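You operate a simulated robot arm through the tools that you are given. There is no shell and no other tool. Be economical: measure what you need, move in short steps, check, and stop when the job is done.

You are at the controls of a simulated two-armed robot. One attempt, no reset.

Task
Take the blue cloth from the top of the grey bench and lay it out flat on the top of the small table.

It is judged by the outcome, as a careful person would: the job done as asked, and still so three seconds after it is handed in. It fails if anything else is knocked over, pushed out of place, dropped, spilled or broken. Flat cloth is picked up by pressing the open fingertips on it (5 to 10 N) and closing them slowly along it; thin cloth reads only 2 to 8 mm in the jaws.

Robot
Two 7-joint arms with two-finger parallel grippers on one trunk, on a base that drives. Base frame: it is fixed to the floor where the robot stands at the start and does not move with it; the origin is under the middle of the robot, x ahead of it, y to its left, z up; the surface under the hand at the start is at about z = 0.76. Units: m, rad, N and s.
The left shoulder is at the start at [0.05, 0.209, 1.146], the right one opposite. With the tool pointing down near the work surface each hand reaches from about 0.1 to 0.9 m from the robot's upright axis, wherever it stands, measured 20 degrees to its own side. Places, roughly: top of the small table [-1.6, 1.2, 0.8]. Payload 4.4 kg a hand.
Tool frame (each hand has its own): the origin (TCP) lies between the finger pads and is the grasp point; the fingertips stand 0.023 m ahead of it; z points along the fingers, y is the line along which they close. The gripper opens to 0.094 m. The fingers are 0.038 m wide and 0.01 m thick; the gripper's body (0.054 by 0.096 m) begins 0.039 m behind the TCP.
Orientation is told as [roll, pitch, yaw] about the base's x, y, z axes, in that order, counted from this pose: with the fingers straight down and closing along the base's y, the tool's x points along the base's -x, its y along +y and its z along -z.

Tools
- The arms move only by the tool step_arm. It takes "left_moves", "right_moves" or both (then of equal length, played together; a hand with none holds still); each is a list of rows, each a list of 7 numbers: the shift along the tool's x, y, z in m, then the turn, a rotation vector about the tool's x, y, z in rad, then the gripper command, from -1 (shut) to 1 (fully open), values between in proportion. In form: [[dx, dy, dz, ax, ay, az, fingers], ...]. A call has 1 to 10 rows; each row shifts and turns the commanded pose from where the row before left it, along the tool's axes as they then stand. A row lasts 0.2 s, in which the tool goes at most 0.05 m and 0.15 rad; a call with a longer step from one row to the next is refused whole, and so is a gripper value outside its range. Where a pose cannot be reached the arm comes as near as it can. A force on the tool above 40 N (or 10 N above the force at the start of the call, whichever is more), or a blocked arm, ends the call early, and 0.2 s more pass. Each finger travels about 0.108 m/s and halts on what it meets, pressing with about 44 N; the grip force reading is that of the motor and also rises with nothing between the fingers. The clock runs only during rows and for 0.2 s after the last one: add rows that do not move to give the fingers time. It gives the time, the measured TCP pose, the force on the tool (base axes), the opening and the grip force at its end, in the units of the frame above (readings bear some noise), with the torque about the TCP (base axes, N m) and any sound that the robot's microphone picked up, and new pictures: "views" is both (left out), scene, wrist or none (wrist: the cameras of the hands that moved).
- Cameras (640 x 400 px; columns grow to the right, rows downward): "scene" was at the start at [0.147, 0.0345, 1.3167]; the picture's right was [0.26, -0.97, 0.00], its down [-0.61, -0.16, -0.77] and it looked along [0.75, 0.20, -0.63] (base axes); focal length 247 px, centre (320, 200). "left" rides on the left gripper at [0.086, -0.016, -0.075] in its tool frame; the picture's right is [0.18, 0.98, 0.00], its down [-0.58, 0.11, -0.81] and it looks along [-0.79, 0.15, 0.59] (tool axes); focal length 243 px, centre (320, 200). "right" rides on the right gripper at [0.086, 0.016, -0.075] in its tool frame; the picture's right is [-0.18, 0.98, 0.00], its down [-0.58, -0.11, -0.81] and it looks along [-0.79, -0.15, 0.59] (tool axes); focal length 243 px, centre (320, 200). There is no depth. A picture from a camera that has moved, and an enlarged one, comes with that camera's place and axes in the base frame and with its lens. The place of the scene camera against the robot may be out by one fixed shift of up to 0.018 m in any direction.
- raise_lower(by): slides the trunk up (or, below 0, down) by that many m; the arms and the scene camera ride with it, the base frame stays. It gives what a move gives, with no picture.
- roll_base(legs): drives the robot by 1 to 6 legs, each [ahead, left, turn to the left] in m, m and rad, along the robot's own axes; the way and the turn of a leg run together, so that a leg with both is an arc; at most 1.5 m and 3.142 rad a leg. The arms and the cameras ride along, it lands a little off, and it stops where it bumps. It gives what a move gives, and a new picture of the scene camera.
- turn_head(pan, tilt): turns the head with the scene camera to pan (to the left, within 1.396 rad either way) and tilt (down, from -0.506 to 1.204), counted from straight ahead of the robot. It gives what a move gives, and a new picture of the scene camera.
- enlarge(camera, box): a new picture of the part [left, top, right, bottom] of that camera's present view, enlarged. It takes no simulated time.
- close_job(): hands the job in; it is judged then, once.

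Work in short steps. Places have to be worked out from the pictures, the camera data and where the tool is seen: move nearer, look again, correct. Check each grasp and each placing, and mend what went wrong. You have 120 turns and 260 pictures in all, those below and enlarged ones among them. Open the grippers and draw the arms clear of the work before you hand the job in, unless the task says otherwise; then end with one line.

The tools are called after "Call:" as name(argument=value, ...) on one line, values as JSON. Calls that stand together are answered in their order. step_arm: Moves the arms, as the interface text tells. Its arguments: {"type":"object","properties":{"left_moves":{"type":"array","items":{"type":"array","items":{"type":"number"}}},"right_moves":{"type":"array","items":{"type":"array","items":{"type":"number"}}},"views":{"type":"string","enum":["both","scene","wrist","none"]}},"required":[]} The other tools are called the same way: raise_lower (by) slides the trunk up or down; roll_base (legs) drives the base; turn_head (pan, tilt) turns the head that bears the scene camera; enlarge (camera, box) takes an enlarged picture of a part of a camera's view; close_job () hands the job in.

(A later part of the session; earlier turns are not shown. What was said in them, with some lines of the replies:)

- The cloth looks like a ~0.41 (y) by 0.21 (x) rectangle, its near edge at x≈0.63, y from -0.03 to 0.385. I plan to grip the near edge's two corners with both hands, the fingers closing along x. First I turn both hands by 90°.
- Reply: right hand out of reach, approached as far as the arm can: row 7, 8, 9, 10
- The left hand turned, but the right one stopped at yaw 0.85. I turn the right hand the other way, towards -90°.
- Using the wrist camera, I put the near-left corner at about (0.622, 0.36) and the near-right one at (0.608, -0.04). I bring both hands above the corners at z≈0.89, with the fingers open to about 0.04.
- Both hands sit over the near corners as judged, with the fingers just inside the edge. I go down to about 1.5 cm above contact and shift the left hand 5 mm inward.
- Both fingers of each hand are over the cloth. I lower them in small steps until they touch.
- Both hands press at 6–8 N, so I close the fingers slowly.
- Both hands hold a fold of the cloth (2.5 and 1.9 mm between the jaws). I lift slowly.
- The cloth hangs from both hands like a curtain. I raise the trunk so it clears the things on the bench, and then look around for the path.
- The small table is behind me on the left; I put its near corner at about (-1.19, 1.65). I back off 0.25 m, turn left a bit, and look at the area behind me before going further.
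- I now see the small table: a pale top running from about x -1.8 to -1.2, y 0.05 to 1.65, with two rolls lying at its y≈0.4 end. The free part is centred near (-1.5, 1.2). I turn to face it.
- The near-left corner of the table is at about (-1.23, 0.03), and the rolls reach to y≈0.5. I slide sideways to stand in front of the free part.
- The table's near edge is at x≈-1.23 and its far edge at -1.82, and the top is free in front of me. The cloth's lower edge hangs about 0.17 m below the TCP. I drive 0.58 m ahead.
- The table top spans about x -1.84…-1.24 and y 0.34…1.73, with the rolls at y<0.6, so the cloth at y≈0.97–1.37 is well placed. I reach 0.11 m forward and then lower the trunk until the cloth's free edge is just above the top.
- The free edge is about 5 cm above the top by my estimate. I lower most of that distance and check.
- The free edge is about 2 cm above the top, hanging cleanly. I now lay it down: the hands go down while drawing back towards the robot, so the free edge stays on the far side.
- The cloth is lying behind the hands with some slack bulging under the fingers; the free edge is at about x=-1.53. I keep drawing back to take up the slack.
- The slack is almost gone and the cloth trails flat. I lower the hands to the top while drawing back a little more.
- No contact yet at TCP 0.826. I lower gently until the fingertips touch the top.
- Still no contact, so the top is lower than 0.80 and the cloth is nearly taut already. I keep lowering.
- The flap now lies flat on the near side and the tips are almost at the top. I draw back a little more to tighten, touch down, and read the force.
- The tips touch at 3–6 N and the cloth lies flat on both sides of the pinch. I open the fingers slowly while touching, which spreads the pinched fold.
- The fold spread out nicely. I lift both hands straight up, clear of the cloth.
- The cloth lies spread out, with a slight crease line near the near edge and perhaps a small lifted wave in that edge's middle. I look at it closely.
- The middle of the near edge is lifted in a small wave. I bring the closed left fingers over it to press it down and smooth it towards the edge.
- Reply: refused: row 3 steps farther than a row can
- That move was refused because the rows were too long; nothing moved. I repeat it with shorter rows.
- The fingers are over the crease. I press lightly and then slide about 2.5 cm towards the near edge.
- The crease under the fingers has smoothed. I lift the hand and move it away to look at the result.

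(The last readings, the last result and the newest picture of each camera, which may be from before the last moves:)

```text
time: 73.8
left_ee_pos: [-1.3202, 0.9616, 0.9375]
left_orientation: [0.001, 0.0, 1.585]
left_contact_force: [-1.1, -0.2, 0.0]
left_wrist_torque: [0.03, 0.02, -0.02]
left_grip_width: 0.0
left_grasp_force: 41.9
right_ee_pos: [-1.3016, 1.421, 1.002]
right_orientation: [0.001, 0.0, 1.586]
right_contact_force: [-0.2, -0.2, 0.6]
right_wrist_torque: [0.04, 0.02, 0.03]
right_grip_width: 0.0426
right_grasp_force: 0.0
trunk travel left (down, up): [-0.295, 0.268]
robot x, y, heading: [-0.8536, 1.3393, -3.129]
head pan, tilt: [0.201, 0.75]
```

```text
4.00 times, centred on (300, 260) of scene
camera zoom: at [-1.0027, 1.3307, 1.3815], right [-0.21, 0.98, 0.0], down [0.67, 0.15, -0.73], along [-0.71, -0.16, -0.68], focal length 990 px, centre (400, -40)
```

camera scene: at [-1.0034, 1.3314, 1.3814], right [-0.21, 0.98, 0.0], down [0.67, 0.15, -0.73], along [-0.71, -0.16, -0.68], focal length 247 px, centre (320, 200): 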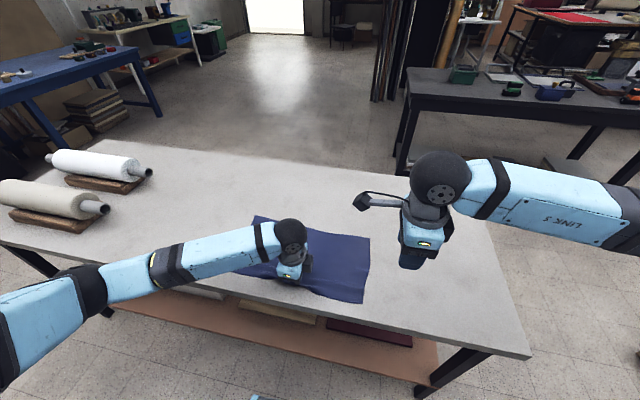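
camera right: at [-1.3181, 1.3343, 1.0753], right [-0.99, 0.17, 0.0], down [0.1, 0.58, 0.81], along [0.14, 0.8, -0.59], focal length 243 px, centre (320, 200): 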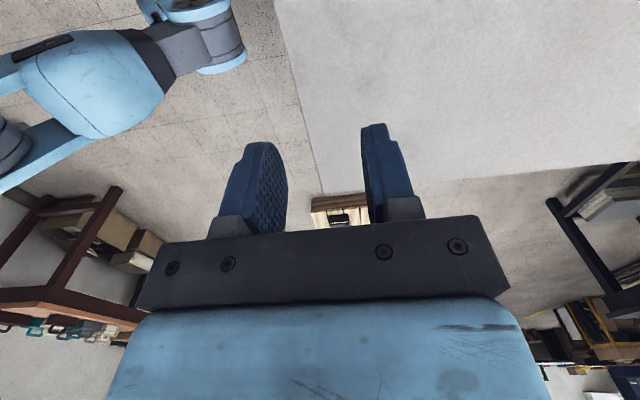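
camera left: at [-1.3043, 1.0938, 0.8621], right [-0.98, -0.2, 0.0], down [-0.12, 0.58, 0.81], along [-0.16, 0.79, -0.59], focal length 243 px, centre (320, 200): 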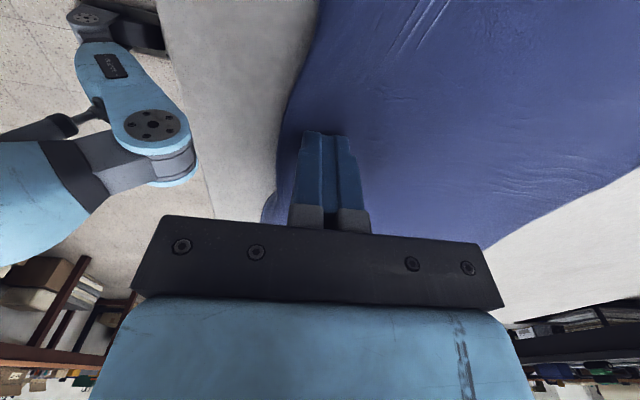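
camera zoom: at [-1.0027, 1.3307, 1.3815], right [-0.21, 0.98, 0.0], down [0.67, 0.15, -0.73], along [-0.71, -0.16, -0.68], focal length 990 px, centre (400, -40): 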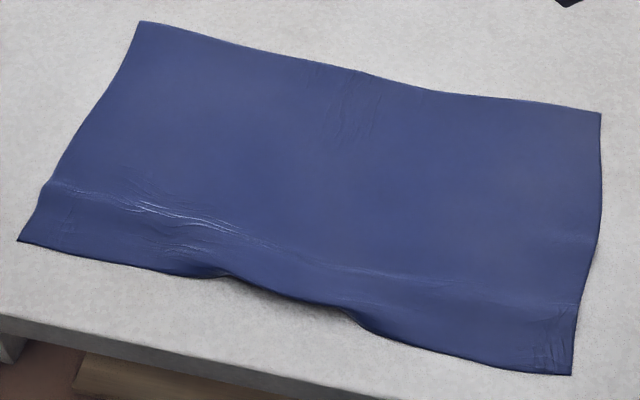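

That is much flatter. A faint crease on the left and a small wave mid-edge remain, so I press left of the wave and draw the cloth outward to the near-left corner.

Call:
step_arm(left_moves=[[-0.04, 0.01, 0, 0, 0, 0, -1], [-0.04, 0.01, 0, 0, 0, 0, -1], [-0.03, 0.007, 0.03, 0, 0, 0, -1], [0, 0, 0.045, 0, 0, 0, -1], [0, 0, 0.045, 0, 0, 0, -1], [0, 0, 0.02, 0, 0, 0, -1], [0, 0, 0.006, 0, 0, 0, -1], [0, 0, 0.006, 0, 0, 0, -1]], views="none")

Call:
step_arm(left_moves=[[0.006, -0.004, 0, 0, 0, 0, -1], [0.006, -0.004, 0, 0, 0, 0, -1], [0.006, -0.004, 0, 0, 0, 0, -1], [0.006, -0.003, 0, 0, 0, 0, -1], [0.006, 0, 0, 0, 0, 0, -1]], views="none")

Call:
enlarge(camera="scene", box=[220, 210, 380, 310])

```text
time: 75.7
left_ee_pos: [-1.3475, 1.0702, 0.7851]
left_orientation: [0.002, 0.0, 1.585]
left_contact_force: [0.0, -0.9, 0.8]
left_wrist_torque: [-0.02, -0.03, -0.03]
left_grip_width: 0.0
left_grasp_force: 42.8
right_ee_pos: [-1.3018, 1.4215, 1.0]
right_orientation: [0.001, 0.001, 1.588]
right_contact_force: [-0.8, -0.2, -0.2]
right_wrist_torque: [0.01, -0.01, -0.01]
right_grip_width: 0.0421
right_grasp_force: 0.1
trunk travel left (down, up): [-0.295, 0.268]
robot x, y, heading: [-0.8502, 1.3393, -3.13]
head pan, tilt: [0.201, 0.75]
```

```text
time: 76.8
left_ee_pos: [-1.3319, 1.0403, 0.7841]
left_orientation: [0.001, -0.001, 1.584]
left_contact_force: [1.0, 0.9, 2.8]
left_wrist_torque: [-0.04, 0.0, 0.01]
left_grip_width: 0.0003
left_grasp_force: 41.9
right_ee_pos: [-1.3029, 1.4225, 1.0]
right_orientation: [-0.001, 0.0, 1.586]
right_contact_force: [0.4, 0.7, -0.3]
right_wrist_torque: [0.02, 0.04, -0.04]
right_grip_width: 0.0422
right_grasp_force: 0.1
trunk travel left (down, up): [-0.295, 0.268]
robot x, y, heading: [-0.8495, 1.3382, -3.127]
head pan, tilt: [0.201, 0.75]
```

```text
4.00 times, centred on (300, 260) of scene
camera zoom: at [-1.0033, 1.3315, 1.3814], right [-0.21, 0.98, 0.0], down [0.67, 0.15, -0.73], along [-0.71, -0.16, -0.68], focal length 990 px, centre (400, -40)
```

zoom: 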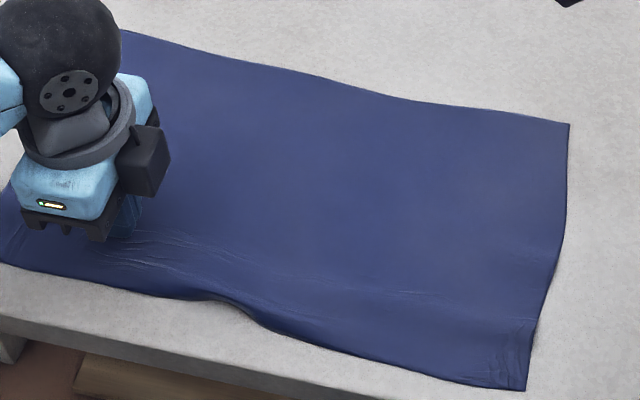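

The whole cloth slid a bit and the wave is smaller. I keep the left fingers pressing as an anchor, and use the closed right fingers to draw the near-right part outward.

Call:
step_arm(right_moves=[[0.035, 0.003, 0, 0, 0, 0, -1], [0.035, 0.003, 0, 0, 0, 0, -1], [0.03, 0.002, 0.03, 0, 0, 0, -1], [0, 0, 0.045, 0, 0, 0, -1], [0, 0, 0.045, 0, 0, 0, -1], [0, 0, 0.045, 0, 0, 0, -1], [0, 0, 0.03, 0, 0, 0, -1], [0, 0, 0.012, 0, 0, 0, -1], [0, 0, 0.007, 0, 0, 0, -1], [0, 0, 0.003, 0, 0, 0, -1]], views="none")

Call:
enlarge(camera="scene", box=[220, 210, 380, 310])

```text
time: 79.0
left_ee_pos: [-1.331, 1.0402, 0.7846]
left_orientation: [0.0, 0.001, 1.586]
left_contact_force: [0.4, 0.7, -0.7]
left_wrist_torque: [0.04, 0.02, -0.02]
left_grip_width: 0.0
left_grasp_force: 42.0
right_ee_pos: [-1.3106, 1.321, 0.7849]
right_orientation: [0.003, 0.0, 1.587]
right_contact_force: [0.7, 2.5, 16.5]
right_wrist_torque: [0.24, -0.03, -0.01]
right_grip_width: 0.0
right_grasp_force: 42.5
trunk travel left (down, up): [-0.295, 0.268]
robot x, y, heading: [-0.8512, 1.3374, -3.123]
head pan, tilt: [0.201, 0.75]
```

```text
4.00 times, centred on (300, 260) of scene
camera zoom: at [-1.0021, 1.3318, 1.3819], right [-0.21, 0.98, 0.0], down [0.67, 0.15, -0.73], along [-0.72, -0.16, -0.68], focal length 990 px, centre (400, -40)
```

zoom: 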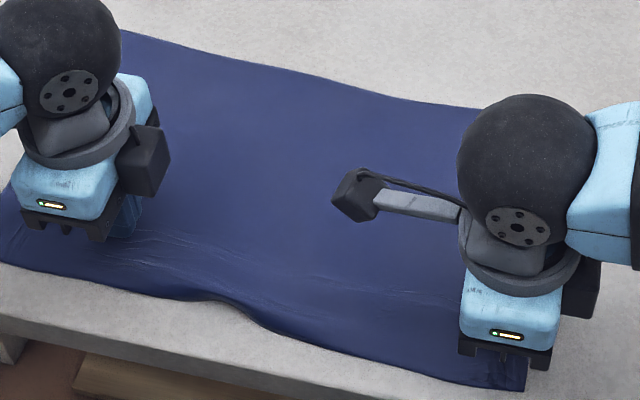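

The right hand presses at 16 N and the left hardly at all. I balance the two, then draw them apart by about 2 cm.

Call:
step_arm(left_moves=[[0, 0, 0.002, 0, 0, 0, -1], [0.002, 0, 0, 0, 0, 0, -1], [0.002, 0, 0, 0, 0, 0, -1], [0.002, 0, 0, 0, 0, 0, -1], [0, 0, 0, 0, 0, 0, -1]], right_moves=[[0, 0, -0.002, 0, 0, 0, -1], [-0.005, 0, 0, 0, 0, 0, -1], [-0.005, 0, 0, 0, 0, 0, -1], [-0.005, 0, 0, 0, 0, 0, -1], [-0.003, 0, 0, 0, 0, 0, -1]], views="none")

Call:
enlarge(camera="scene", box=[220, 210, 380, 310])

```text
time: 80.2
left_ee_pos: [-1.3323, 1.0359, 0.7846]
left_orientation: [0.002, 0.0, 1.585]
left_contact_force: [-0.8, 7.2, 14.6]
left_wrist_torque: [0.19, 0.04, 0.0]
left_grip_width: 0.0
left_grasp_force: 42.4
right_ee_pos: [-1.3093, 1.3378, 0.7848]
right_orientation: [0.002, 0.003, 1.586]
right_contact_force: [1.2, -3.0, 3.8]
right_wrist_torque: [-0.09, -0.04, -0.01]
right_grip_width: 0.0002
right_grasp_force: 42.3
trunk travel left (down, up): [-0.295, 0.268]
robot x, y, heading: [-0.8529, 1.335, -3.126]
head pan, tilt: [0.201, 0.75]
```

```text
4.00 times, centred on (300, 260) of scene
camera zoom: at [-1.0019, 1.3326, 1.3817], right [-0.21, 0.98, 0.0], down [0.67, 0.14, -0.73], along [-0.72, -0.16, -0.68], focal length 990 px, centre (400, -40)
```

zoom: 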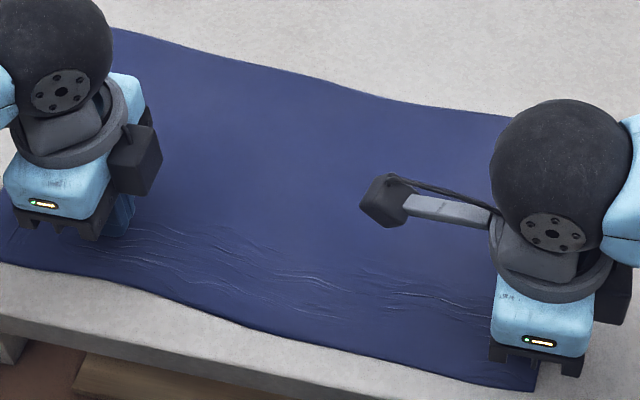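

The edge wave is gone and the near edge lies flat. I lift both hands straight up and check.

Call:
step_arm(left_moves=[[0, 0, -0.01, 0, 0, 0, -1], [0, 0, -0.03, 0, 0, 0, -1], [0, 0, -0.045, 0, 0, 0, -1], [0, 0, -0.045, 0, 0, 0, -1], [0.03, 0, -0.03, 0, 0, 0, -0.5], [0.045, 0, 0, 0, 0, 0, 0], [0.045, 0, 0, 0, 0, 0, 0]], right_moves=[[0, 0, -0.01, 0, 0, 0, -1], [0, 0, -0.03, 0, 0, 0, -1], [0, 0, -0.045, 0, 0, 0, -1], [0, 0, -0.045, 0, 0, 0, -1], [-0.03, 0, -0.03, 0, 0, 0, -0.5], [-0.045, 0, 0, 0, 0, 0, 0], [-0.045, 0, 0, 0, 0, 0, 0]], views="scene")

Call:
enlarge(camera="scene", box=[210, 210, 370, 310])

```text
time: 81.8
left_ee_pos: [-1.3265, 0.9168, 0.9412]
left_orientation: [-0.001, 0.001, 1.585]
left_contact_force: [0.3, 0.4, 0.0]
left_wrist_torque: [0.03, -0.01, 0.03]
left_grip_width: 0.0472
left_grasp_force: 0.0
right_ee_pos: [-1.3109, 1.4593, 0.947]
right_orientation: [-0.001, 0.001, 1.587]
right_contact_force: [-0.6, 0.6, 0.7]
right_wrist_torque: [-0.02, -0.01, -0.02]
right_grip_width: 0.0471
right_grasp_force: 0.0
trunk travel left (down, up): [-0.295, 0.268]
robot x, y, heading: [-0.854, 1.335, -3.13]
head pan, tilt: [0.201, 0.75]
camera scene: at [-1.0021, 1.3321, 1.3816], right [-0.21, 0.98, 0.0], down [0.67, 0.14, -0.73], along [-0.72, -0.16, -0.68], focal length 247 px, centre (320, 200)
```

scene: 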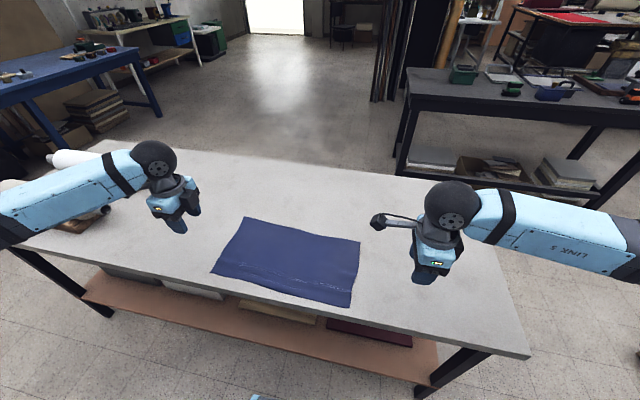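

```text
4.00 times, centred on (290, 260) of scene
camera zoom: at [-1.0021, 1.3321, 1.3816], right [-0.21, 0.98, 0.0], down [0.67, 0.14, -0.73], along [-0.72, -0.16, -0.68], focal length 990 px, centre (440, -40)
```

zoom: 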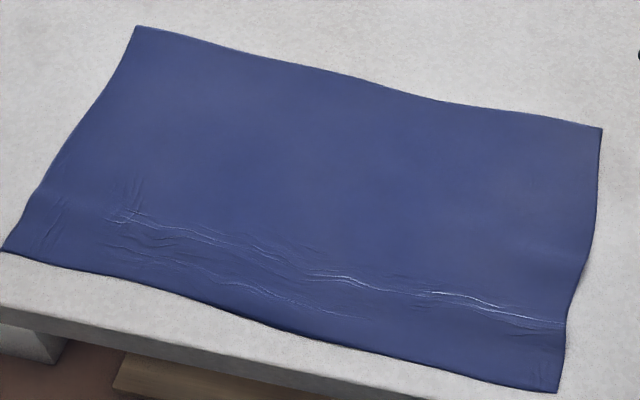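

The cloth lies flat and wholly on the top, with only faint crease lines left. I raise the trunk and back off along the way I came.

Call:
raise_lower(by=0.15)

Call:
roll_base(legs=[[-0.45, 0, 0]])

Call:
enlarge(camera="scene", box=[160, 130, 400, 280])

```text
time: 83.6
left_ee_pos: [-1.3291, 0.9161, 1.09]
left_orientation: [0.0, 0.0, 1.583]
left_contact_force: [-0.5, 0.2, 0.3]
left_wrist_torque: [-0.01, 0.0, 0.0]
left_grip_width: 0.0472
left_grasp_force: 0.1
right_ee_pos: [-1.3116, 1.4585, 1.0952]
right_orientation: [0.0, 0.0, 1.586]
right_contact_force: [0.9, -0.6, -0.8]
right_wrist_torque: [-0.04, 0.02, 0.0]
right_grip_width: 0.0469
right_grasp_force: 0.1
trunk travel left (down, up): [-0.445, 0.118]
robot x, y, heading: [-0.852, 1.3354, -3.128]
head pan, tilt: [0.201, 0.75]
```

```text
time: 86.4
left_ee_pos: [-0.8728, 0.9236, 1.0902]
left_orientation: [0.0, 0.0, 1.582]
left_contact_force: [0.0, -0.6, -0.2]
left_wrist_torque: [0.01, 0.02, 0.01]
left_grip_width: 0.0469
left_grasp_force: 0.0
right_ee_pos: [-0.8542, 1.4651, 1.095]
right_orientation: [0.001, 0.002, 1.582]
right_contact_force: [0.8, 0.0, -0.2]
right_wrist_torque: [-0.05, 0.0, 0.02]
right_grip_width: 0.0472
right_grasp_force: 0.0
trunk travel left (down, up): [-0.445, 0.118]
robot x, y, heading: [-0.396, 1.3432, -3.131]
head pan, tilt: [0.201, 0.75]
camera scene: at [-0.5459, 1.3376, 1.5314], right [-0.21, 0.98, 0.0], down [0.67, 0.14, -0.73], along [-0.71, -0.15, -0.68], focal length 247 px, centre (320, 200)
```

scene: 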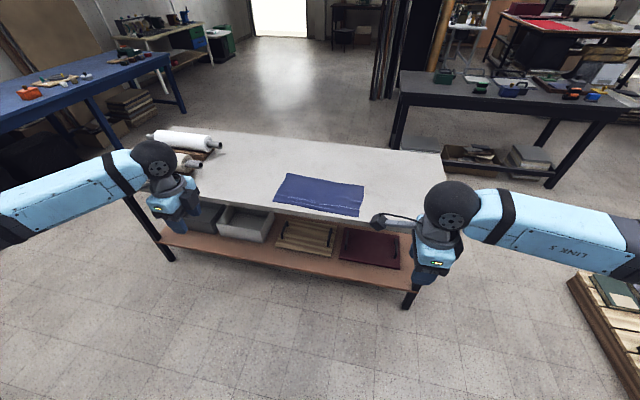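

```text
2.67 times, centred on (280, 205) of scene
camera zoom: at [-0.5459, 1.3376, 1.5314], right [-0.21, 0.98, 0.0], down [0.67, 0.14, -0.73], along [-0.71, -0.15, -0.68], focal length 660 px, centre (427, 187)
```

zoom: 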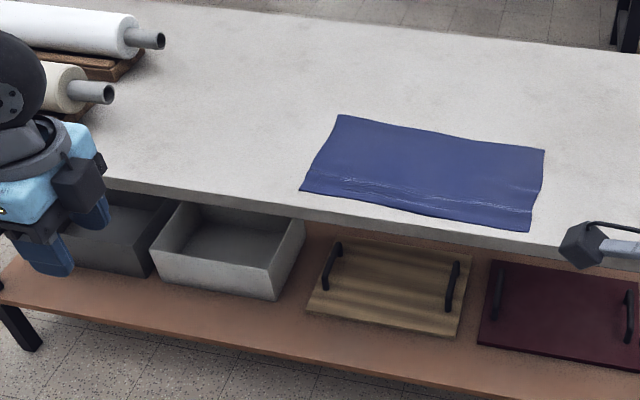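

The cloth lies flat on the table top, everything else is undisturbed, and the arms are clear, so I hand the job in.

Call:
close_job()

```text
The job is handed in.
```

The blue cloth is laid out flat on the small table, with only faint crease lines near its near edge; nothing else looked disturbed, and the open grippers were drawn clear before I handed it in.
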